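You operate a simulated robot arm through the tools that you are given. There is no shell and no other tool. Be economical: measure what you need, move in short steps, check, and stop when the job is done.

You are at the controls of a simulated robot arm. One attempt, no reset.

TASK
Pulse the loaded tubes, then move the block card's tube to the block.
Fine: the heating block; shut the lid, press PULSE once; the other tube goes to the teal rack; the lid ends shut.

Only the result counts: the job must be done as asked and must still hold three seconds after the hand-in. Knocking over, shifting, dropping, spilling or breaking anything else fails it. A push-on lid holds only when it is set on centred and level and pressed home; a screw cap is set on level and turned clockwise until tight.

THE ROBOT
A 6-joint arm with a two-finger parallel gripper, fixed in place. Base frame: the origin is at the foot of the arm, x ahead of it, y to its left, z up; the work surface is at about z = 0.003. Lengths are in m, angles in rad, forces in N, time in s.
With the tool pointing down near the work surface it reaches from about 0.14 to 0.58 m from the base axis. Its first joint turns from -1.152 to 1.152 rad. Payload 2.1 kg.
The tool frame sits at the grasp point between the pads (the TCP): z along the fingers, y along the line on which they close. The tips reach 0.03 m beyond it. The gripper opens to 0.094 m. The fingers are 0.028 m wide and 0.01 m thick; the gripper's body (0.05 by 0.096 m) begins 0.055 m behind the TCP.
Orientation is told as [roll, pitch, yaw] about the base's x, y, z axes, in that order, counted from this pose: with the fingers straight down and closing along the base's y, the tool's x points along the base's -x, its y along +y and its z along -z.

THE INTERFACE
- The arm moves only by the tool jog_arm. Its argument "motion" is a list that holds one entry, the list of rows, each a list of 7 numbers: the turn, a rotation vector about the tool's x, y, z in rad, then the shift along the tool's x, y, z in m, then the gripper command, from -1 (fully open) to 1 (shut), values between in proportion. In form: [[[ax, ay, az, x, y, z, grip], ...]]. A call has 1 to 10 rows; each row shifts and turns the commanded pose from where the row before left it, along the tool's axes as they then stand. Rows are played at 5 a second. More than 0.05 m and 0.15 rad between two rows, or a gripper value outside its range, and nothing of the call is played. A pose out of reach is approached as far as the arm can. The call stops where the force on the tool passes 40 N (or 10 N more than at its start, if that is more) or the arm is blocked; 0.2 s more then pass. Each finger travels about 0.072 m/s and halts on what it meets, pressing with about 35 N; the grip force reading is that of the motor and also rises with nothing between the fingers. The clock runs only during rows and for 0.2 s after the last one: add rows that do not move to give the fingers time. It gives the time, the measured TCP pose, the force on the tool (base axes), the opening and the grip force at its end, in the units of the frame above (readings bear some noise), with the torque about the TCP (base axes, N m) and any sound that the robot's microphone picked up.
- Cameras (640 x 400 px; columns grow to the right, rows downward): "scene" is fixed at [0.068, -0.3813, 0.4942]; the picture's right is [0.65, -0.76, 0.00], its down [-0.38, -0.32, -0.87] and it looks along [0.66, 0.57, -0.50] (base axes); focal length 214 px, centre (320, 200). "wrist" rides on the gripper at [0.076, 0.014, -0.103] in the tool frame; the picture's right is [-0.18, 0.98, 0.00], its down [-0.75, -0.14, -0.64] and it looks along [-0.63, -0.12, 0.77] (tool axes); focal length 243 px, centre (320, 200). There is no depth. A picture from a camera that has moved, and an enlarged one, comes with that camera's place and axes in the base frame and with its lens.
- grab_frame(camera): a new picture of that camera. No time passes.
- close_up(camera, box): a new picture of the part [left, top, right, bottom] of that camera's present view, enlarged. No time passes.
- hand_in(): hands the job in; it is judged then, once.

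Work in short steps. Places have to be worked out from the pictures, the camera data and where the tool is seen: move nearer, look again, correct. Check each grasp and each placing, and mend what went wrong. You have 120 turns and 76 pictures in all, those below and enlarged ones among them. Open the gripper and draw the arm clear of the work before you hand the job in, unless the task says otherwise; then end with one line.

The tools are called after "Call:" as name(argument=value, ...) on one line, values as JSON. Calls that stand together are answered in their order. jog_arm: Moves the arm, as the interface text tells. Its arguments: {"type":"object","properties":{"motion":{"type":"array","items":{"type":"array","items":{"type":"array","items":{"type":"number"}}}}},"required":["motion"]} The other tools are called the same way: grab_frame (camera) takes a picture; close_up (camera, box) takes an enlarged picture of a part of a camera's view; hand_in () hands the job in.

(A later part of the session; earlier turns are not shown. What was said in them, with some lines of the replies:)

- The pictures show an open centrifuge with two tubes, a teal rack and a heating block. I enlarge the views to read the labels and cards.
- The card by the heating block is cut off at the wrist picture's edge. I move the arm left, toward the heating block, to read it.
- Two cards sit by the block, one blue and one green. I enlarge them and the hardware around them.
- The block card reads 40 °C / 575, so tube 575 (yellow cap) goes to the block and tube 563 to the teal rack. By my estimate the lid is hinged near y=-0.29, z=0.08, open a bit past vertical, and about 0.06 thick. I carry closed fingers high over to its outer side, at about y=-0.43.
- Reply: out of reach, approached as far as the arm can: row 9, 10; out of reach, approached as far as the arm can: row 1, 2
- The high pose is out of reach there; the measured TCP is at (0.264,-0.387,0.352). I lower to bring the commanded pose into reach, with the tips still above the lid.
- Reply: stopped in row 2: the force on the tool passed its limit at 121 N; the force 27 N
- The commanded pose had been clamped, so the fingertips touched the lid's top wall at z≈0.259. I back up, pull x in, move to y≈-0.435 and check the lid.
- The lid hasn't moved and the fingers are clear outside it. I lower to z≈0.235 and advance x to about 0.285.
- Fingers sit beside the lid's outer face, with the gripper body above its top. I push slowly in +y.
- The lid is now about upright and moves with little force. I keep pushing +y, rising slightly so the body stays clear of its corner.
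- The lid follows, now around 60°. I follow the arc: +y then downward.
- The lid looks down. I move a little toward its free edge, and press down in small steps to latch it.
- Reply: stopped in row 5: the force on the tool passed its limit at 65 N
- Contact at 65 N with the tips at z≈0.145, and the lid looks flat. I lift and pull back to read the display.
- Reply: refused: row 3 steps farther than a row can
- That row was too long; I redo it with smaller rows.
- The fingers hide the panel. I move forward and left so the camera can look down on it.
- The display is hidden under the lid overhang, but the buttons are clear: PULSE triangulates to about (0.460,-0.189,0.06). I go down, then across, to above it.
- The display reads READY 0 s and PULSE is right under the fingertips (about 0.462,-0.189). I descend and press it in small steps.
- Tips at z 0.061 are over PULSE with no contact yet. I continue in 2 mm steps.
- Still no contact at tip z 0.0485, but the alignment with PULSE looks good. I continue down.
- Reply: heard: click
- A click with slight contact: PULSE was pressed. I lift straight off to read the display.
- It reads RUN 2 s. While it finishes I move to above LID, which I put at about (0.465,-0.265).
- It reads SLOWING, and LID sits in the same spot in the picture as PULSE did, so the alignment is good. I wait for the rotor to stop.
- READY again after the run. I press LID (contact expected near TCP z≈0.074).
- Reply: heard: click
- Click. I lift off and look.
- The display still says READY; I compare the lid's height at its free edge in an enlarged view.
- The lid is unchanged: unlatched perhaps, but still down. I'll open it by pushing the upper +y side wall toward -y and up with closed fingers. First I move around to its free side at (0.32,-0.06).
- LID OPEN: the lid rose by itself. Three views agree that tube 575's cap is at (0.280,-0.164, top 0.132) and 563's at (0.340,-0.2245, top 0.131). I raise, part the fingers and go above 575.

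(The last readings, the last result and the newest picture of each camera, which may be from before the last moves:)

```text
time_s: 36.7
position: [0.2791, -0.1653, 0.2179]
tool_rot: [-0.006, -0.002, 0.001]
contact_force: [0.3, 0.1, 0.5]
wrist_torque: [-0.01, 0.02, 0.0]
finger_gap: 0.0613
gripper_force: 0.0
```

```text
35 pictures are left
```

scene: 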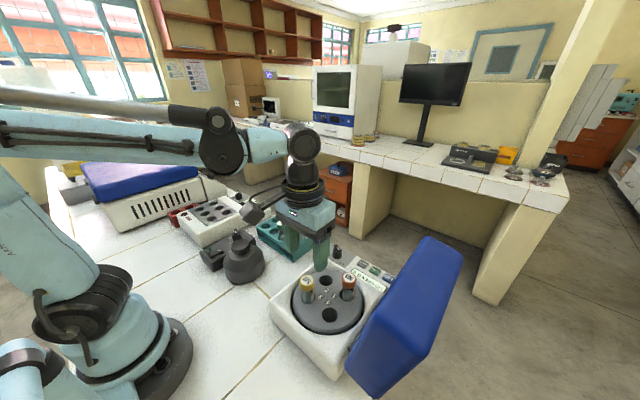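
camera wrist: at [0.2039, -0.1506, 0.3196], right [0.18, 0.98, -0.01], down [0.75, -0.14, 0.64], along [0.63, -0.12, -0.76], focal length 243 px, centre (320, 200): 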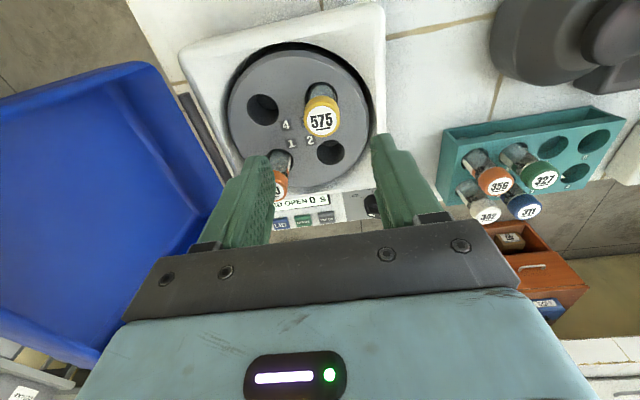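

The cap projects at (0.2796,-0.1644), straight under the TCP, and the rotor top is near z≈0.07. I descend to TCP z≈0.117 and close.

Call:
jog_arm(motion=[[[0, 0, 0, 0, 0, 0.04, -0.3], [0, 0, 0, 0, 0, 0.04, -0.3], [0, 0, 0, 0, 0, 0.021, -0.3], [0, 0, 0, 0, 0, 0, -0.3], [0, 0, 0, 0, 0, 0, 1], [0, 0, 0, 0, 0, 0, 1], [0, 0, 0, 0, 0, 0, 1]]])

Call:
grab_frame(camera="wrist")

```text
time_s: 38.3
position: [0.2805, -0.1649, 0.1176]
tool_rot: [-0.004, -0.002, 0.0]
contact_force: [0.4, 0.0, -0.7]
wrist_torque: [0.0, -0.01, 0.01]
finger_gap: 0.0283
gripper_force: 34.8
```

```text
34 pictures are left
camera wrist: at [0.2041, -0.1509, 0.219], right [0.18, 0.98, -0.01], down [0.75, -0.14, 0.64], along [0.63, -0.12, -0.76], focal length 243 px, centre (320, 200)
```

wrist: 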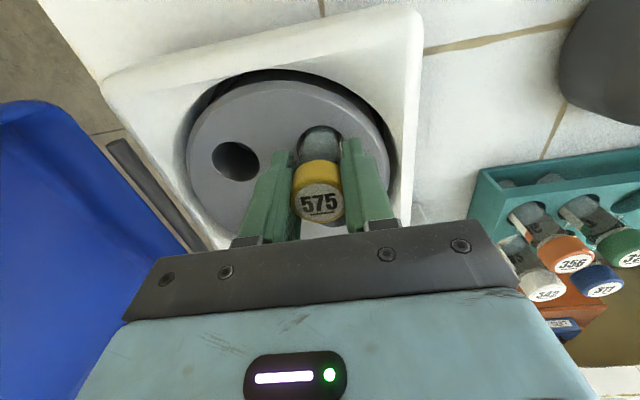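

Cap gripped at 28 mm. I lift straight up.

Call:
jog_arm(motion=[[[0, 0, 0, 0, 0, -0.02, 1], [0, 0, 0, 0, 0, -0.03, 1], [0, 0, 0, 0, 0, -0.04, 1], [0, 0, 0, 0, 0, -0.04, 1], [0, 0, 0, 0, 0, -0.03, 1], [0, 0, 0, 0, 0, 0, 1]]])

Call:
grab_frame(camera="scene")

Call:
grab_frame(camera="wrist")

```text
time_s: 39.7
position: [0.2793, -0.1642, 0.277]
tool_rot: [-0.006, -0.001, 0.0]
contact_force: [1.1, 0.4, -0.2]
wrist_torque: [-0.03, 0.0, -0.01]
finger_gap: 0.0284
gripper_force: 35.1
```

```text
33 pictures are left
```

scene: 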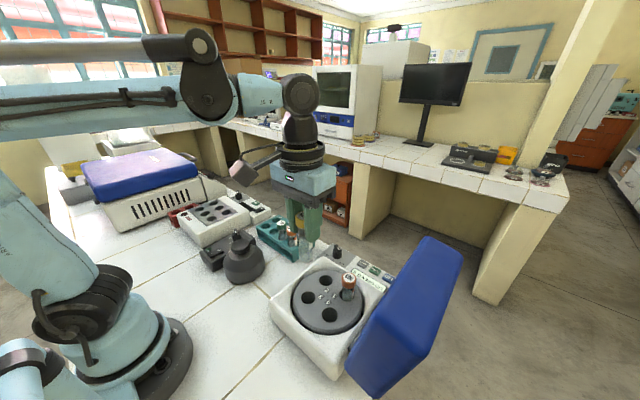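

```text
32 pictures are left
camera wrist: at [0.2034, -0.1499, 0.3789], right [0.18, 0.98, -0.01], down [0.75, -0.14, 0.64], along [0.63, -0.12, -0.76], focal length 243 px, centre (320, 200)
```

wrist: 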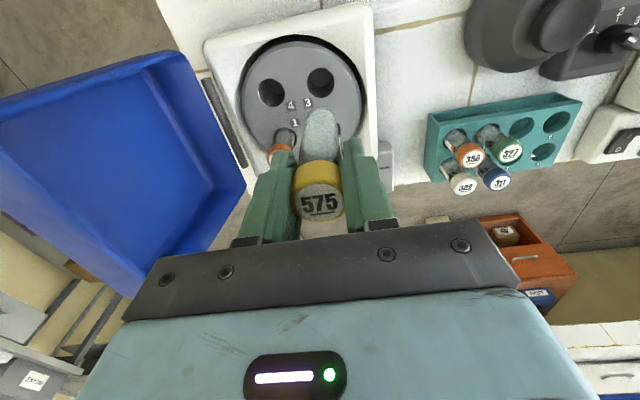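

Tube 575 hangs straight, its bottom about 0.1 m below the TCP. Two views put block well 1 at about (0.332,0.288, top 0.08). I carry the tube high to above it.

Call:
jog_arm(motion=[[[0, 0, 0, 0, 0, -0.03, 1], [0, 0, 0, -0.005, 0.045, 0, 1], [0, 0, 0, -0.005, 0.045, 0, 1], [0, 0, 0, -0.005, 0.045, 0, 1], [0, 0, 0, -0.005, 0.045, 0, 1], [0, 0, 0, -0.005, 0.045, 0, 1], [0, 0, 0, -0.005, 0.045, 0, 1], [0, 0, 0, -0.005, 0.045, 0, 1], [0, 0, 0, -0.005, 0.045, 0, 1], [0, 0, 0, -0.005, 0.045, 0, 1]]])

Call:
jog_arm(motion=[[[0, 0, 0, -0.006, 0.038, 0, 1], [0, 0, 0, 0, 0, 0.03, 1], [0, 0, 0, 0, 0, 0, 1]]])

Call:
grab_frame(camera="wrist")

Call:
close_up(camera="scene", box=[160, 140, 300, 250])

```text
time_s: 41.9
position: [0.3248, 0.2407, 0.3055]
tool_rot: [-0.005, -0.001, 0.003]
contact_force: [0.3, 0.0, 0.0]
wrist_torque: [0.02, -0.01, 0.01]
finger_gap: 0.0283
gripper_force: 35.2
```

```text
time_s: 42.7
position: [0.3314, 0.2779, 0.2755]
tool_rot: [-0.006, 0.0, 0.0]
contact_force: [0.6, -0.3, 0.1]
wrist_torque: [0.0, -0.01, -0.02]
finger_gap: 0.0281
gripper_force: 34.8
```

```text
31 pictures are left
camera wrist: at [0.2555, 0.2922, 0.3768], right [0.18, 0.98, -0.01], down [0.75, -0.14, 0.64], along [0.63, -0.12, -0.76], focal length 243 px, centre (320, 200)
```

wrist: 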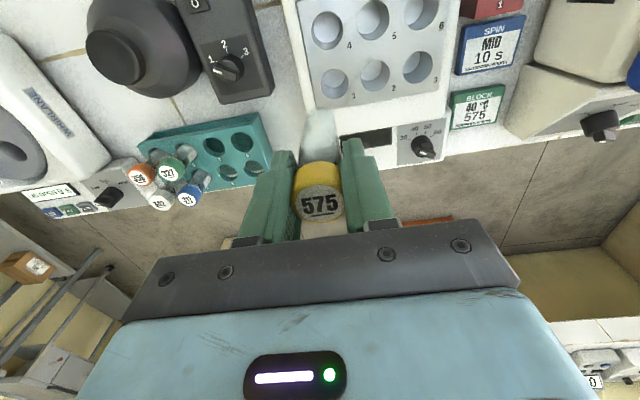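

```text
3.64 times, centred on (230, 195) of scene
camera zoom: at [0.068, -0.3813, 0.4942], right [0.65, -0.76, 0.0], down [-0.38, -0.32, -0.87], along [0.66, 0.57, -0.5], focal length 780 px, centre (647, 218)
```

zoom: 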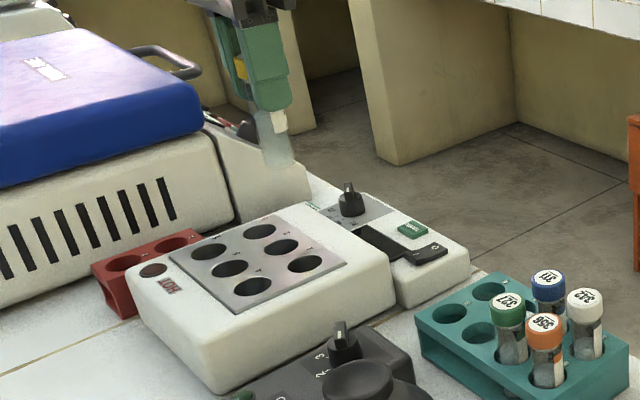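

Well 1 refines to (0.332,0.290). I shift +y 12 mm and lower until the tube's bottom is just above the block, then check.

Call:
jog_arm(motion=[[[0, 0, 0, -0.001, 0.012, 0, 1], [0, 0, 0, 0, 0, 0.03, 1], [0, 0, 0, 0, 0, 0.028, 1], [0, 0, 0, 0, 0, 0, 1]]])

Call:
close_up(camera="wrist", box=[220, 0, 420, 200])

Call:
close_up(camera="scene", box=[170, 140, 280, 240])

```text
time_s: 43.7
position: [0.3318, 0.2893, 0.2165]
tool_rot: [-0.004, -0.003, 0.001]
contact_force: [0.1, -0.2, -0.4]
wrist_torque: [0.02, 0.05, 0.02]
finger_gap: 0.0283
gripper_force: 34.9
```

```text
2.00 times, centred on (320, 100) of wrist
camera zoom: at [0.2564, 0.304, 0.318], right [0.18, 0.98, -0.01], down [0.75, -0.14, 0.64], along [0.63, -0.12, -0.76], focal length 485 px, centre (320, 400)
```

zoom: 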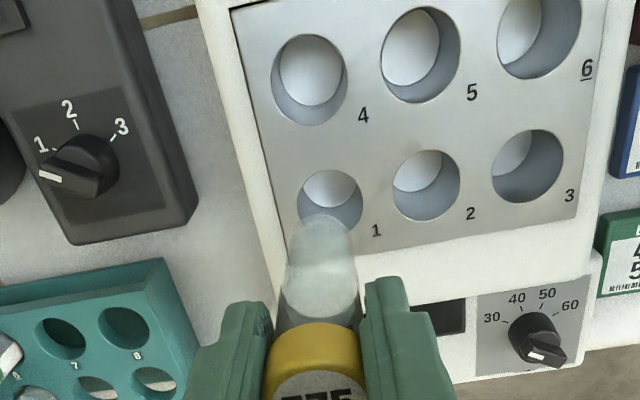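

```text
4.00 times, centred on (225, 190) of scene
camera zoom: at [0.068, -0.3813, 0.4942], right [0.65, -0.76, 0.0], down [-0.38, -0.32, -0.87], along [0.66, 0.57, -0.5], focal length 858 px, centre (700, 240)
```

zoom: 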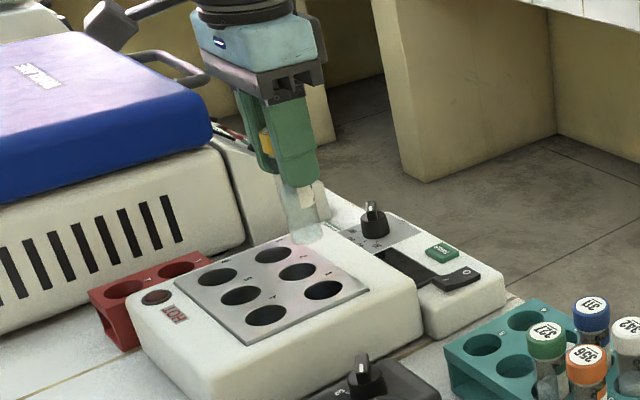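

Well 1's centre is about 3 mm to +y and 1.5 mm to +x of the tube. I correct, lower 35 mm, and check.

Call:
jog_arm(motion=[[[0, 0, 0, -0.0015, 0.003, 0, 1], [0, 0, 0, 0, 0, 0.015, 1], [0, 0, 0, 0, 0, 0.012, 1], [0, 0, 0, 0, 0, 0.008, 1], [0, 0, 0, 0, 0, 0, 1]]])

Call:
close_up(camera="wrist", box=[240, 20, 400, 180])

Call:
close_up(camera="scene", box=[190, 150, 270, 230])

```text
time_s: 44.9
position: [0.3338, 0.2919, 0.1822]
tool_rot: [-0.006, -0.001, -0.001]
contact_force: [0.4, 0.3, -0.6]
wrist_torque: [-0.02, 0.02, 0.0]
finger_gap: 0.0286
gripper_force: 35.0
```

```text
2.50 times, centred on (320, 100) of wrist
camera zoom: at [0.258, 0.3072, 0.2829], right [0.18, 0.98, -0.01], down [0.75, -0.14, 0.64], along [0.63, -0.12, -0.76], focal length 606 px, centre (320, 450)
```

zoom: 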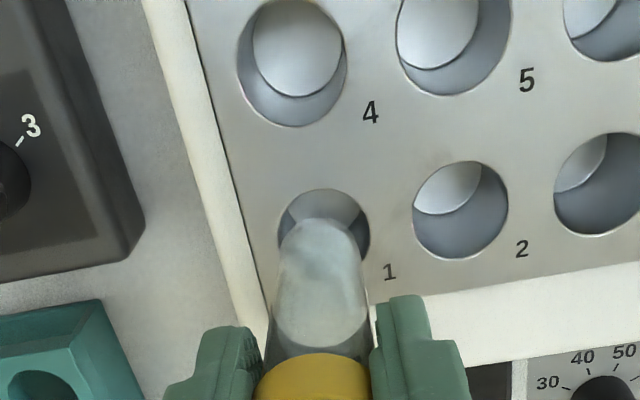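

```text
5.00 times, centred on (230, 190) of scene
camera zoom: at [0.068, -0.3813, 0.4942], right [0.65, -0.76, 0.0], down [-0.38, -0.32, -0.87], along [0.66, 0.57, -0.5], focal length 1072 px, centre (770, 250)
```

zoom: 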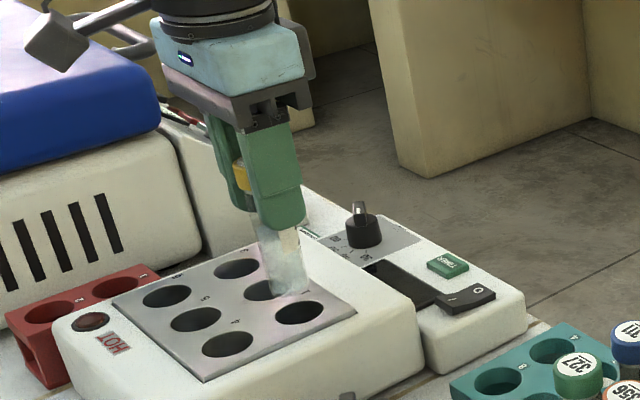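

Projection shows the tube axis aligned with well 1 to within about 1-2 mm in both views. I descend into the well.

Call:
jog_arm(motion=[[[0, 0, 0, 0, 0, 0.008, 1], [0, 0, 0, 0, 0, 0.008, 1], [0, 0, 0, 0, 0, 0.008, 1], [0, 0, 0, 0, 0, 0.008, 1], [0, 0, 0, 0, 0, 0.008, 1], [0, 0, 0, 0, 0, 0, 1]]])

Call:
close_up(camera="wrist", box=[240, 20, 400, 180])

```text
time_s: 46.3
position: [0.3347, 0.2919, 0.1414]
tool_rot: [-0.005, -0.001, 0.0]
contact_force: [0.1, 1.2, 0.1]
wrist_torque: [-0.04, -0.03, 0.05]
finger_gap: 0.0283
gripper_force: 34.9
```

```text
2.50 times, centred on (320, 100) of wrist
camera zoom: at [0.2584, 0.3071, 0.2432], right [0.18, 0.98, -0.01], down [0.75, -0.14, 0.64], along [0.63, -0.12, -0.76], focal length 606 px, centre (320, 450)
```

zoom: 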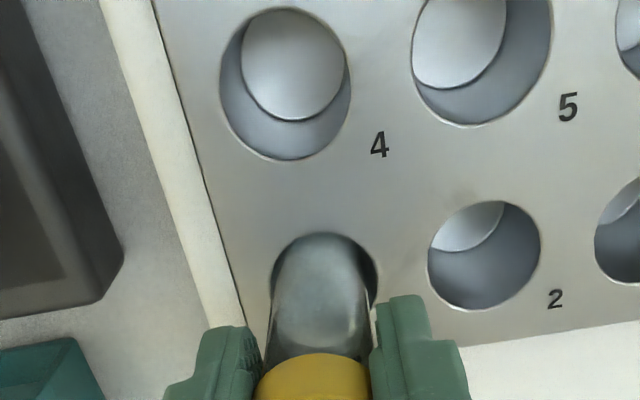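

The tube has entered well 1. I keep descending gently until it seats.

Call:
jog_arm(motion=[[[0, 0, 0, 0, 0.001, 0.006, 1], [0, 0, 0, 0, 0, 0.005, 1], [0, 0, 0, 0, 0, 0.004, 1], [0, 0, 0, 0, 0, 0.003, 1], [0, 0, 0, 0, 0, 0, 1]]])

Call:
close_up(camera="scene", box=[190, 150, 270, 230])

```text
time_s: 47.5
position: [0.3341, 0.2946, 0.1221]
tool_rot: [-0.004, -0.001, -0.001]
contact_force: [1.8, -0.3, -3.6]
wrist_torque: [-0.01, -0.07, -0.02]
finger_gap: 0.0284
gripper_force: 34.8
```

```text
5.00 times, centred on (230, 190) of scene
camera zoom: at [0.068, -0.3813, 0.4942], right [0.65, -0.76, 0.0], down [-0.38, -0.32, -0.87], along [0.66, 0.57, -0.5], focal length 1072 px, centre (770, 250)
```

zoom: 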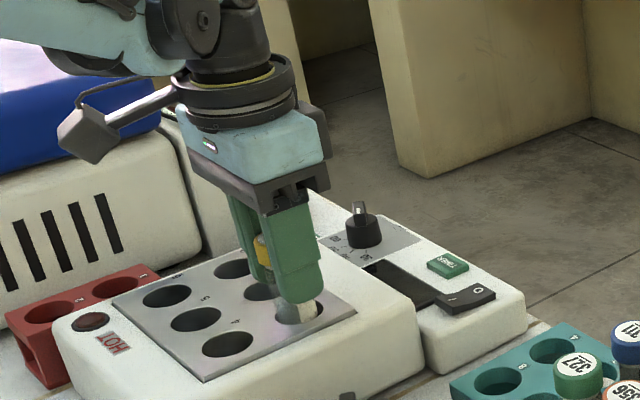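

Still free; the fingertips are about 12 mm above the block. I continue in 2 mm steps.

Call:
jog_arm(motion=[[[0, 0, 0, 0, 0, 0.002, 1], [0, 0, 0, 0, 0, 0.002, 1], [0, 0, 0, 0, 0, 0.002, 1], [0, 0, 0, 0, 0, 0, 1]]])

```text
time_s: 48.5
position: [0.3344, 0.2937, 0.117]
tool_rot: [-0.005, -0.004, 0.0]
contact_force: [1.4, -0.3, 0.5]
wrist_torque: [0.03, -0.06, 0.0]
finger_gap: 0.0282
gripper_force: 35.2
```

Call:
jog_arm(motion=[[[0, 0, 0, 0, 0, 0.002, 1], [0, 0, 0, 0, 0, 0.002, 1], [0, 0, 0, 0, 0, 0, 1]]])

Call:
close_up(camera="wrist", box=[240, 60, 400, 220])

```text
time_s: 49.3
position: [0.3337, 0.2928, 0.1132]
tool_rot: [-0.006, -0.003, -0.001]
contact_force: [-0.3, -1.5, 28.6]
wrist_torque: [-0.02, 0.03, -0.01]
finger_gap: 0.0284
gripper_force: 34.6
```

```text
2.50 times, centred on (320, 140) of wrist
camera zoom: at [0.2582, 0.308, 0.2154], right [0.18, 0.98, -0.01], down [0.75, -0.14, 0.64], along [0.63, -0.12, -0.76], focal length 606 px, centre (320, 350)
```

zoom: 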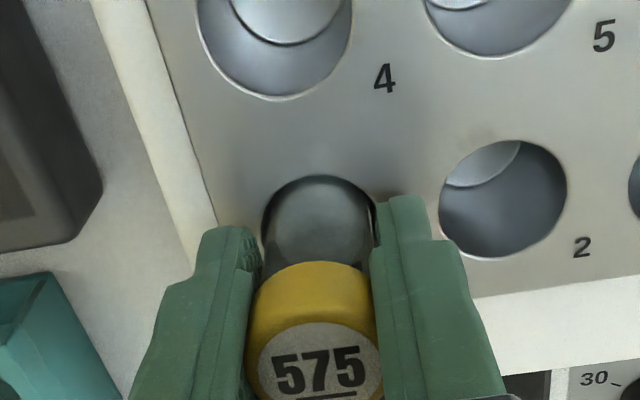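

Contact at 28.6 N: seated. I ease up 1 mm, open, and withdraw.

Call:
jog_arm(motion=[[[0, 0, 0, 0, 0, -0.0015, 1], [0, 0, 0, 0, 0, 0, 0.2], [0, 0, 0, 0, 0, 0, -0.3], [0, 0, 0, 0, 0, 0, -0.3], [0, 0, 0, 0, 0, -0.02, -0.3], [0, 0, 0, 0, 0, -0.04, -0.3], [0, 0, 0, 0, 0, -0.045, -0.3], [0, 0, 0, 0, 0, -0.03, -0.3], [0, 0, 0, 0, 0, 0, -0.3]]])

Call:
close_up(camera="scene", box=[170, 150, 310, 270])

Call:
grab_frame(camera="wrist")

```text
time_s: 51.3
position: [0.3347, 0.2939, 0.2507]
tool_rot: [-0.005, -0.001, 0.0]
contact_force: [0.1, -0.4, 0.8]
wrist_torque: [0.01, 0.0, 0.0]
finger_gap: 0.0611
gripper_force: 0.0
```

```text
3.33 times, centred on (240, 210) of scene
camera zoom: at [0.068, -0.3813, 0.4942], right [0.65, -0.76, 0.0], down [-0.38, -0.32, -0.87], along [0.66, 0.57, -0.5], focal length 715 px, centre (587, 167)
```

zoom: 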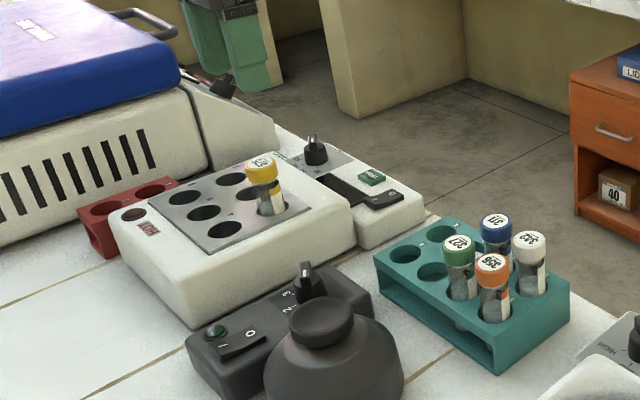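

```text
21 pictures are left
camera wrist: at [0.2581, 0.3084, 0.3517], right [0.18, 0.98, -0.01], down [0.75, -0.14, 0.64], along [0.63, -0.12, -0.76], focal length 243 px, centre (320, 200)
```

wrist: 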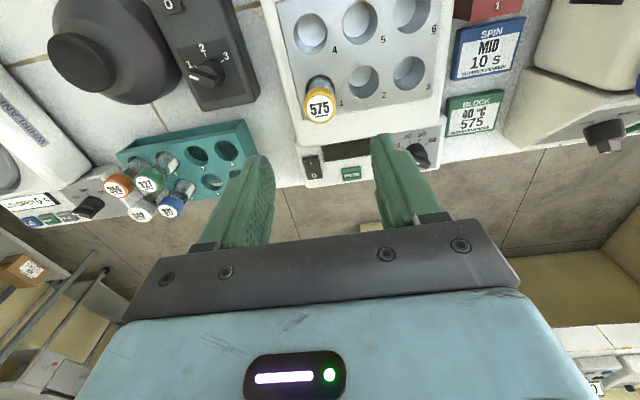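

Tube 575 stands in block well 1. Next is 563 at (0.340,-0.2245), so I travel back high with the fingers parted.

Call:
jog_arm(motion=[[[0, 0, 0, 0, -0.047, 0, -0.3], [0, 0, 0, 0, -0.047, 0, -0.3], [0, 0, 0, 0, -0.047, 0, -0.3], [0, 0, 0, 0, -0.047, 0, -0.3], [0, 0, 0, 0, -0.047, 0, -0.3], [0, 0, 0, 0, -0.047, 0, -0.3], [0, 0, 0, 0, -0.047, 0, -0.3], [0, 0, 0, 0, -0.047, 0, -0.3], [0, 0, 0, 0, -0.047, 0, -0.3], [0, 0, 0, 0, -0.047, 0, -0.3]]])

Call:
jog_arm(motion=[[[0, 0, 0, -0.005, -0.048, 0, -0.3], [0, 0, 0, 0, 0, 0.03, -0.3], [0, 0, 0, 0, 0, 0, -0.3]]])

Call:
grab_frame(camera="wrist")

```text
time_s: 53.5
position: [0.333, -0.1757, 0.2523]
tool_rot: [-0.006, -0.003, 0.002]
contact_force: [-0.9, 0.4, 0.5]
wrist_torque: [-0.02, 0.01, 0.01]
finger_gap: 0.0613
gripper_force: 0.1
```

```text
time_s: 54.3
position: [0.3383, -0.2258, 0.2219]
tool_rot: [-0.006, -0.002, 0.002]
contact_force: [0.0, -0.2, 0.8]
wrist_torque: [0.03, 0.02, 0.01]
finger_gap: 0.061
gripper_force: 0.0
```

```text
20 pictures are left
camera wrist: at [0.2633, -0.2096, 0.3242], right [0.18, 0.98, -0.01], down [0.75, -0.14, 0.64], along [0.63, -0.12, -0.76], focal length 243 px, centre (320, 200)
```

wrist: 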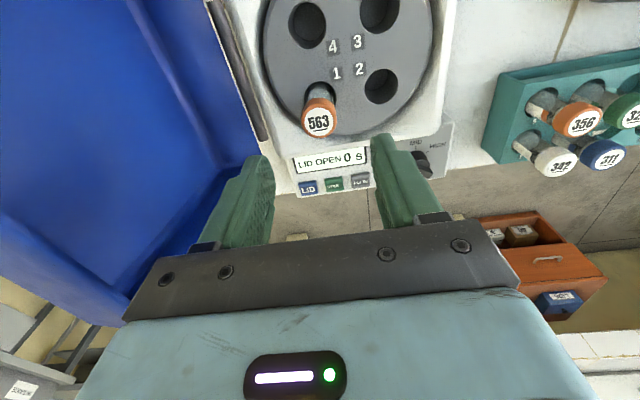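

The 563 cap sits as the 575 cap did, computed at (0.340,-0.225). I descend and grip.

Call:
jog_arm(motion=[[[0, 0, 0, -0.001, 0, 0.04, -0.3], [0, 0, 0, 0, 0, 0.04, -0.3], [0, 0, 0, 0, 0, 0.024, -0.3], [0, 0, 0, 0, 0, 0, -0.3], [0, 0, 0, 0, 0, 0, 1], [0, 0, 0, 0, 0, 0, 1], [0, 0, 0, 0, 0, 0, 1]]])

Call:
jog_arm(motion=[[[0, 0, 0, 0, 0, -0.02, 1], [0, 0, 0, 0, 0, -0.03, 1], [0, 0, 0, 0, 0, -0.04, 1], [0, 0, 0, 0, 0, -0.04, 1], [0, 0, 0, 0, 0, -0.04, 1], [0, 0, 0, 0, 0, 0, 1]]])

Call:
grab_frame(camera="wrist")

```text
time_s: 55.9
position: [0.3396, -0.2246, 0.1182]
tool_rot: [-0.005, -0.003, 0.0]
contact_force: [0.6, 0.3, 0.0]
wrist_torque: [-0.01, -0.02, -0.02]
finger_gap: 0.0283
gripper_force: 35.6
```

```text
time_s: 57.3
position: [0.3386, -0.2237, 0.2884]
tool_rot: [-0.006, -0.001, 0.0]
contact_force: [0.6, -0.3, -1.0]
wrist_torque: [-0.02, -0.06, 0.05]
finger_gap: 0.0284
gripper_force: 34.8
```

```text
19 pictures are left
camera wrist: at [0.2629, -0.2091, 0.3902], right [0.18, 0.98, -0.01], down [0.75, -0.14, 0.64], along [0.63, -0.12, -0.76], focal length 243 px, centre (320, 200)
```

wrist: 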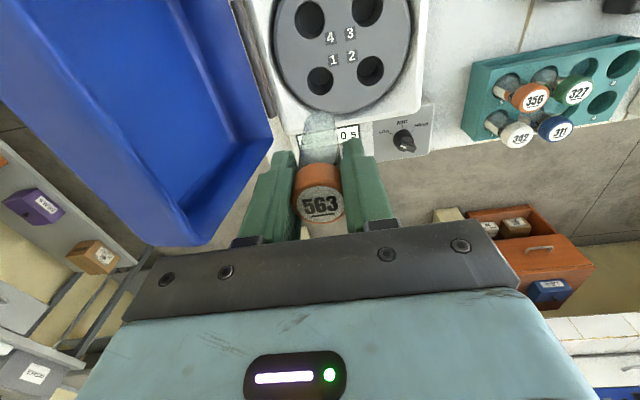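

563 is held. I carry it to above teal rack well 8, estimated at (0.392,0.148), which is empty and next to an empty well.

Call:
jog_arm(motion=[[[0, 0, 0, -0.0067, 0.0465, 0, 1], [0, 0, 0, -0.0067, 0.0465, 0, 1], [0, 0, 0, -0.0067, 0.0465, 0, 1], [0, 0, 0, -0.0067, 0.0465, 0, 1], [0, 0, 0, -0.0067, 0.0465, 0, 1], [0, 0, 0, -0.0067, 0.0465, 0, 1], [0, 0, 0, -0.0067, 0.0465, 0, 1], [0, 0, 0, -0.0067, 0.0465, 0, 1], [0, 0, 0, 0, 0, 0.045, 1], [0, 0, 0, 0, 0, 0, 1]]])

Call:
close_up(camera="wrist", box=[220, 20, 420, 180])

Call:
close_up(camera="scene", box=[230, 170, 330, 270])

```text
time_s: 59.5
position: [0.3946, 0.1497, 0.2424]
tool_rot: [-0.005, -0.001, 0.001]
contact_force: [-0.1, -0.3, -0.6]
wrist_torque: [-0.01, 0.05, -0.02]
finger_gap: 0.0285
gripper_force: 34.8
```

```text
2.50 times, centred on (320, 100) of wrist
camera zoom: at [0.318, 0.1634, 0.3436], right [0.18, 0.98, -0.01], down [0.75, -0.14, 0.64], along [0.63, -0.12, -0.76], focal length 606 px, centre (320, 450)
```

zoom: 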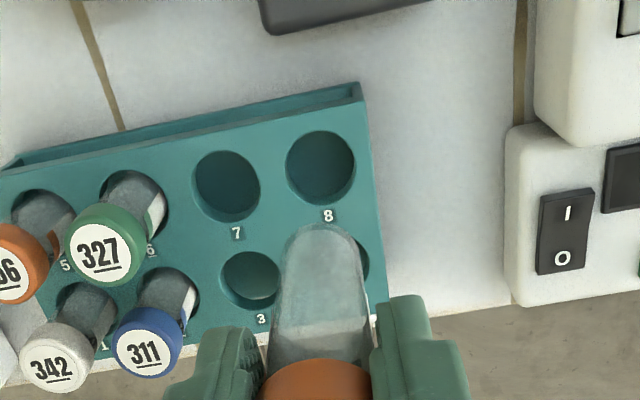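

```text
4.00 times, centred on (280, 220) of scene
camera zoom: at [0.068, -0.3812, 0.4942], right [0.65, -0.76, 0.0], down [-0.38, -0.32, -0.87], along [0.66, 0.57, -0.5], focal length 858 px, centre (480, 120)
```

zoom: 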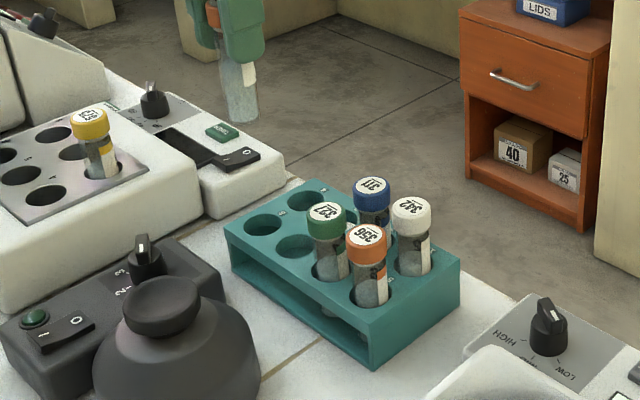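

Well 8 refines to about (0.396,0.148), rim z≈0.05. I shift 2 mm in -y and 1 mm in +x, lower to just above the rack, and recheck.

Call:
jog_arm(motion=[[[0, 0, 0, -0.001, -0.002, 0.02, 1], [0, 0, 0, 0, 0, 0.03, 1], [0, 0, 0, 0, 0, 0.024, 1], [0, 0, 0, 0, 0, 0, 1]]])

Call:
close_up(camera="wrist", box=[240, 20, 400, 180])

Call:
close_up(camera="scene", box=[250, 180, 330, 260])

```text
time_s: 60.5
position: [0.3945, 0.1462, 0.1686]
tool_rot: [-0.005, -0.001, 0.0]
contact_force: [-0.3, -0.1, -0.7]
wrist_torque: [0.0, 0.03, -0.02]
finger_gap: 0.0289
gripper_force: 35.0
```

```text
2.50 times, centred on (320, 100) of wrist
camera zoom: at [0.3191, 0.1608, 0.2697], right [0.18, 0.98, -0.01], down [0.75, -0.14, 0.64], along [0.63, -0.12, -0.76], focal length 606 px, centre (320, 450)
```

zoom: 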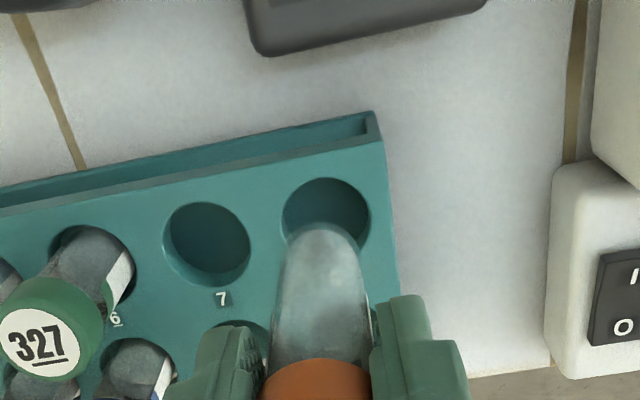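

```text
5.00 times, centred on (290, 220) of scene
camera zoom: at [0.068, -0.3813, 0.4942], right [0.65, -0.76, 0.0], down [-0.38, -0.32, -0.87], along [0.66, 0.57, -0.5], focal length 1072 px, centre (470, 100)
```

zoom: 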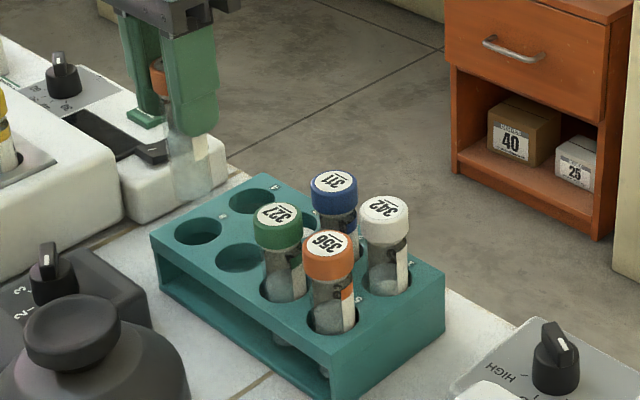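

Projection shows the tube axis over well 8 within 1 mm. I descend into the rack.

Call:
jog_arm(motion=[[[0, 0, 0, 0, 0.0005, 0.012, 1], [0, 0, 0, 0, 0, 0.012, 1], [0, 0, 0, 0, 0, 0.012, 1], [0, 0, 0, 0, 0, 0.01, 1], [0, 0, 0, 0, 0, 0, 1]]])

Call:
close_up(camera="wrist", box=[240, 20, 400, 180])

```text
time_s: 61.7
position: [0.3947, 0.1468, 0.122]
tool_rot: [-0.005, -0.001, 0.001]
contact_force: [0.0, 0.4, -1.7]
wrist_torque: [0.0, 0.0, -0.02]
finger_gap: 0.0286
gripper_force: 35.4
```

```text
2.50 times, centred on (320, 100) of wrist
camera zoom: at [0.319, 0.1605, 0.2235], right [0.18, 0.98, -0.01], down [0.75, -0.14, 0.64], along [0.63, -0.12, -0.76], focal length 606 px, centre (320, 450)
```

zoom: 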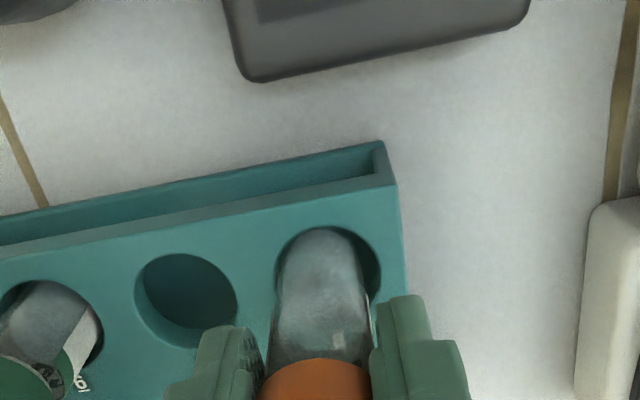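

The tube is inside the well. I keep lowering in small steps until it seats.

Call:
jog_arm(motion=[[[0, 0, 0, 0, 0.0005, 0.006, 1], [0, 0, 0, 0, 0, 0.005, 1], [0, 0, 0, 0, 0, 0.004, 1], [0, 0, 0, 0, 0, 0.003, 1], [0, 0, 0, 0, 0, 0.003, 1], [0, 0, 0, 0, 0, 0.002, 1], [0, 0, 0, 0, 0, 0, 1]]])

```text
time_s: 63.3
position: [0.3947, 0.1467, 0.0987]
tool_rot: [-0.005, -0.004, 0.0]
contact_force: [0.8, 1.0, -3.5]
wrist_torque: [0.07, 0.01, 0.01]
finger_gap: 0.0286
gripper_force: 34.9
```

Call:
jog_arm(motion=[[[0, 0, 0, 0, 0, 0.002, 1], [0, 0, 0, 0, 0, 0.002, 1], [0, 0, 0, 0, 0, 0.002, 1], [0, 0, 0, 0, 0, 0.002, 1], [0, 0, 0, 0, 0, 0, 1]]])

Call:
close_up(camera="scene", box=[250, 180, 330, 260])

```text
time_s: 64.5
position: [0.3951, 0.1452, 0.0904]
tool_rot: [-0.008, -0.005, 0.0]
contact_force: [0.7, -0.2, 28.4]
wrist_torque: [0.04, -0.12, 0.0]
finger_gap: 0.0285
gripper_force: 34.9
```

```text
5.00 times, centred on (290, 220) of scene
camera zoom: at [0.0679, -0.3813, 0.4941], right [0.65, -0.76, 0.0], down [-0.38, -0.32, -0.87], along [0.66, 0.57, -0.5], focal length 1072 px, centre (470, 100)
```

zoom: 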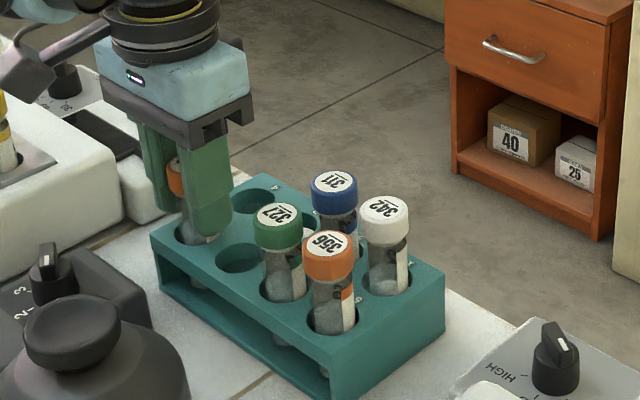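

Seated at 28 N, and the rack is unmoved. I ease up, open, and withdraw upward.

Call:
jog_arm(motion=[[[0, 0, 0, 0, 0, -0.0015, 1], [0, 0, 0, 0, 0, 0, 0.2], [0, 0, 0, 0, 0, 0, -0.2], [0, 0, 0, 0, 0, 0, -0.2], [0, 0, 0, 0, 0, -0.02, -0.2], [0, 0, 0, 0, 0, -0.04, -0.2], [0, 0, 0, 0, 0, -0.045, -0.2], [0, 0, 0, 0, 0, -0.045, -0.2], [0, 0, 0, 0, 0, -0.04, -0.2], [0, 0, 0, 0, 0, 0, -0.2]]])

Call:
grab_frame(camera="scene")

```text
time_s: 66.7
position: [0.3947, 0.1472, 0.2823]
tool_rot: [-0.006, 0.0, 0.001]
contact_force: [0.3, 0.8, -0.9]
wrist_torque: [-0.02, 0.02, 0.0]
finger_gap: 0.0566
gripper_force: 0.0
```

```text
12 pictures are left
```

scene: 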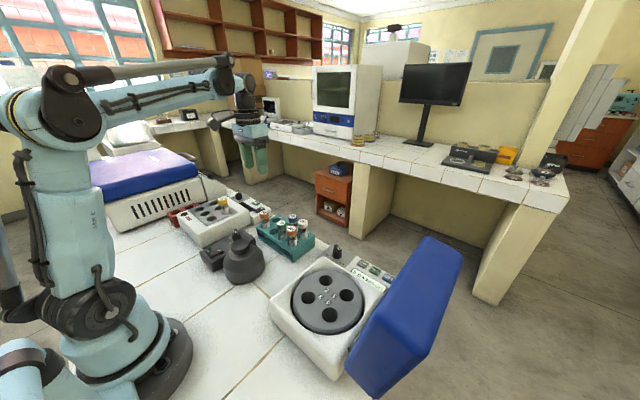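

Both tubes are placed. Now I go back around to the lid's outer side along the proven route: pull in x, rise to z≈0.315, then sweep to y≈-0.437.

Call:
jog_arm(motion=[[[0, 0, 0, 0.0415, 0, -0.008, 1], [0, 0, 0, 0.0415, 0, -0.008, 1], [0, 0, 0, 0.0415, 0, -0.008, 1], [0, 0, 0, 0.0415, 0, -0.006, 1], [0, 0, 0, 0, -0.0487, 0, 1], [0, 0, 0, 0, -0.0487, 0, 1], [0, 0, 0, 0, -0.0487, 0, 1], [0, 0, 0, 0, -0.0487, 0, 1], [0, 0, 0, 0, -0.0487, 0, 1], [0, 0, 0, 0, -0.0487, 0, 1]]])

Call:
jog_arm(motion=[[[0, 0, 0, 0, -0.0487, 0, 1], [0, 0, 0, 0, -0.0487, 0, 1], [0, 0, 0, 0, -0.0487, 0, 1], [0, 0, 0, 0, -0.0487, 0, 1], [0, 0, 0, 0, -0.0487, 0, 1], [0, 0, 0, 0, -0.0487, 0, 1], [0, 0, 0, 0, 0, 0, 1]]])

```text
time_s: 68.9
position: [0.2273, -0.145, 0.314]
tool_rot: [-0.006, -0.004, 0.001]
contact_force: [-1.0, 0.1, 0.0]
wrist_torque: [-0.02, -0.01, 0.01]
finger_gap: 0.0
gripper_force: 32.9
```

```text
time_s: 70.5
position: [0.2284, -0.4363, 0.316]
tool_rot: [-0.005, -0.003, 0.0]
contact_force: [0.1, -0.5, 0.8]
wrist_torque: [0.04, 0.01, 0.02]
finger_gap: 0.0
gripper_force: 33.5
```

At the same staging pose as before, I lower to z≈0.235, advance to x≈0.285, and start the push.

Call:
jog_arm(motion=[[[0, 0, 0, 0, 0, 0.045, 1], [0, 0, 0, 0, 0, 0.036, 1], [0, 0, 0, -0.03, 0, 0, 1], [0, 0, 0, -0.027, 0, 0, 1], [0, 0, 0, 0, 0.01, 0, 1], [0, 0, 0, 0, 0, 0, 1]]])

Call:
jog_arm(motion=[[[0, 0, 0, 0, 0.015, 0, 1], [0, 0, 0, 0, 0.015, 0, 1], [0, 0, 0, 0, 0.015, 0, 1], [0, 0, 0, 0, 0.015, 0, 1], [0, 0, 0, 0, 0.015, 0, 1], [0, 0, 0, 0, 0, 0, 1]]])

Call:
jog_arm(motion=[[[0, 0, 0, 0, 0.015, -0.008, 1], [0, 0, 0, 0, 0.015, -0.008, 1], [0, 0, 0, 0, 0.015, 0, 1], [0, 0, 0, 0, 0.015, 0, 1], [0, 0, 0, 0, 0.015, 0, 1], [0, 0, 0, 0, 0, 0, 1]]])

Call:
grab_frame(camera="scene")

```text
time_s: 71.9
position: [0.2846, -0.427, 0.2343]
tool_rot: [-0.006, -0.002, -0.001]
contact_force: [-1.0, 0.8, 0.2]
wrist_torque: [0.03, 0.0, 0.01]
finger_gap: 0.0
gripper_force: 33.0
```

```text
time_s: 73.3
position: [0.2862, -0.3519, 0.2334]
tool_rot: [-0.005, -0.004, -0.002]
contact_force: [0.3, -3.4, 2.6]
wrist_torque: [0.03, 0.02, 0.02]
finger_gap: 0.0
gripper_force: 33.1
```

```text
time_s: 74.7
position: [0.2854, -0.2776, 0.2477]
tool_rot: [-0.005, -0.005, 0.0]
contact_force: [-0.2, -0.4, -0.3]
wrist_torque: [0.02, -0.02, -0.03]
finger_gap: 0.0
gripper_force: 32.9
```

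```text
11 pictures are left
```

scene: 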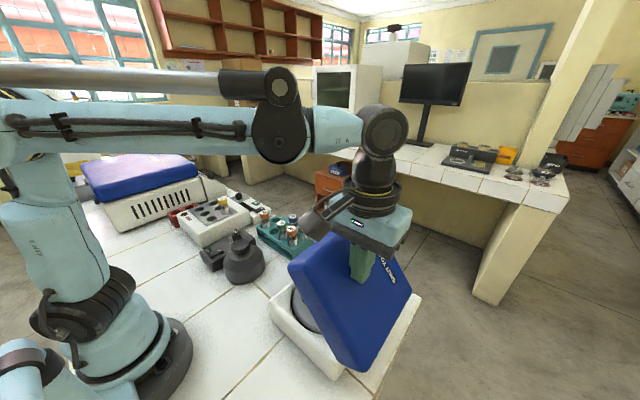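

The lid follows as before; I repeat the arc and then the press.

Call:
jog_arm(motion=[[[0, 0, 0, 0, 0.016, 0, 1], [0, 0, 0, 0, 0.016, 0.003, 1], [0, 0, 0, 0, 0.016, 0.006, 1], [0, 0, 0, 0, 0.016, 0.008, 1], [0, 0, 0, 0, 0.014, 0.01, 1], [0, 0, 0, 0, 0.012, 0.012, 1], [0, 0, 0, 0, 0.01, 0.012, 1], [0, 0, 0, 0, 0, 0, 1]]])

Call:
jog_arm(motion=[[[0, 0, 0, 0, 0.02, 0, 1], [0, 0, 0, 0, 0, 0.008, 1], [0, 0, 0, 0, 0, 0.006, 1], [0, 0, 0, 0, 0, 0.004, 1], [0, 0, 0, 0, 0, 0.003, 1], [0, 0, 0, 0, 0, 0.003, 1], [0, 0, 0, 0, 0, 0.003, 1], [0, 0, 0, 0, 0, 0.003, 1], [0, 0, 0, 0, 0, 0, 1]]])

```text
time_s: 76.5
position: [0.2845, -0.1779, 0.1984]
tool_rot: [-0.005, -0.004, 0.001]
contact_force: [-0.2, -0.5, -0.6]
wrist_torque: [0.01, 0.01, 0.0]
finger_gap: 0.0
gripper_force: 32.6
```

```text
time_s: 77.9
position: [0.2847, -0.1581, 0.1774]
tool_rot: [-0.004, 0.002, 0.001]
contact_force: [-0.8, 0.6, 8.8]
wrist_torque: [0.09, 0.05, 0.03]
finger_gap: 0.0002
gripper_force: 33.2
stopped in row 7: the force on the tool passed its limit at 53 N (the readings are from after the stop); the commanded pose is now the measured one
```

Pressed at 53 N as before. I rise and move ahead to read the display for confirmation.

Call:
jog_arm(motion=[[[0, 0, 0, 0, 0, -0.045, 1], [0, 0, 0, -0.044, -0.005, 0, 1], [0, 0, 0, -0.044, -0.005, 0, 1], [0, 0, 0, -0.044, -0.005, 0, 1], [0, 0, 0, -0.044, -0.01, 0, 1], [0, 0, 0, 0, 0, 0.03, 1], [0, 0, 0, 0, 0, 0, 1]]])

Call:
grab_frame(camera="wrist")

```text
time_s: 79.5
position: [0.4604, -0.1815, 0.1917]
tool_rot: [-0.003, 0.001, 0.0]
contact_force: [0.2, -0.3, -0.1]
wrist_torque: [-0.01, 0.04, -0.01]
finger_gap: 0.0
gripper_force: 32.6
```

```text
10 pictures are left
camera wrist: at [0.3857, -0.168, 0.2929], right [0.18, 0.98, 0.0], down [0.75, -0.14, 0.64], along [0.63, -0.12, -0.77], focal length 243 px, centre (320, 200)
```

wrist: 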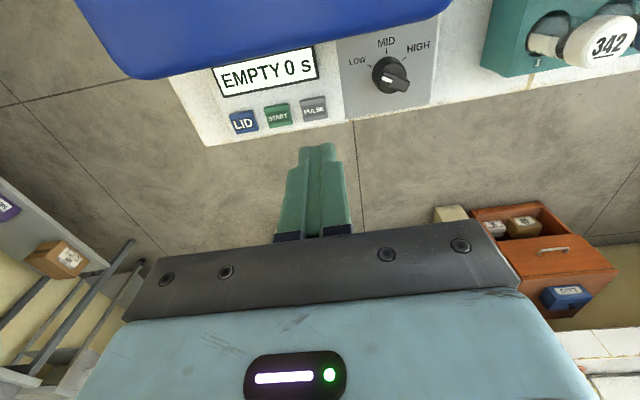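

The display shows EMPTY 0 s, so the lid is shut and the rotor empty. I open the gripper and draw the arm back and up, clear of the work.

Call:
jog_arm(motion=[[[0, 0, 0, 0.02, 0, -0.04, -1], [0, 0, 0, 0.045, 0, -0.02, -1], [0, 0, 0, 0.045, 0, -0.02, -1], [0, 0, 0, 0.04, 0, -0.03, -1], [0, 0, 0, 0.04, 0, -0.03, -1], [0, 0, 0, 0.03, 0.02, -0.03, -1], [0, 0, 0, 0, 0.03, -0.03, -1], [0, 0, 0, 0, 0, 0, -1]]])

Call:
grab_frame(camera="scene")

Call:
close_up(camera="scene", box=[170, 170, 330, 280])

```text
time_s: 81.3
position: [0.24, -0.1298, 0.3915]
tool_rot: [-0.003, 0.001, 0.001]
contact_force: [0.1, 0.2, -0.3]
wrist_torque: [0.0, -0.02, 0.03]
finger_gap: 0.0942
gripper_force: 0.1
```

```text
9 pictures are left
```

scene: 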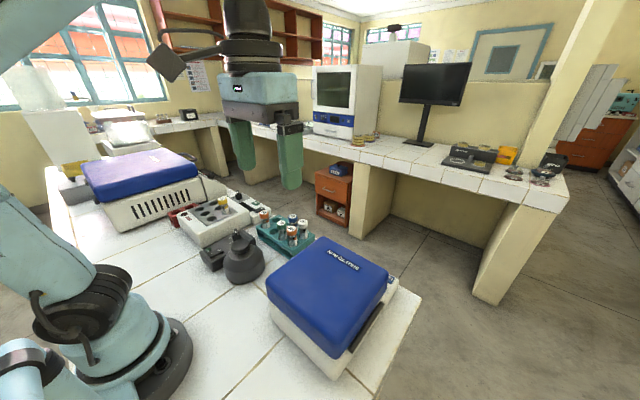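

```text
3.64 times, centred on (250, 225) of scene
camera zoom: at [0.068, -0.3813, 0.4942], right [0.65, -0.76, 0.0], down [-0.38, -0.32, -0.87], along [0.66, 0.57, -0.5], focal length 780 px, centre (574, 109)
```

zoom: 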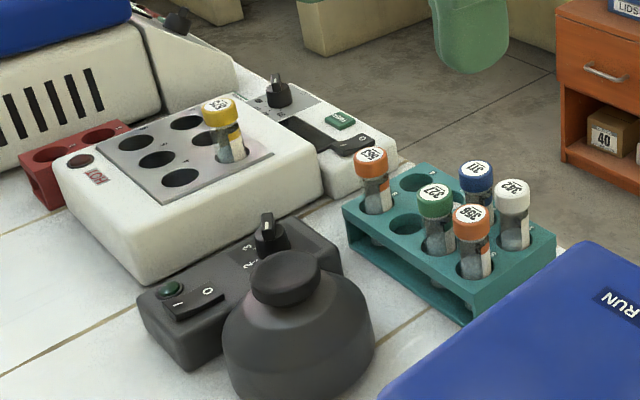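

Tube 575 stands in the block, 563 is in the teal rack, the lid is shut, and the arm is clear with the gripper open. I hand in.

Call:
hand_in()

```text
The job is handed in.
```

The job is handed in: I pulsed the loaded tubes once, moved tube 575 (the block card's tube) to heating block well 1 and tube 563 to teal rack well 8, and left the lid shut.
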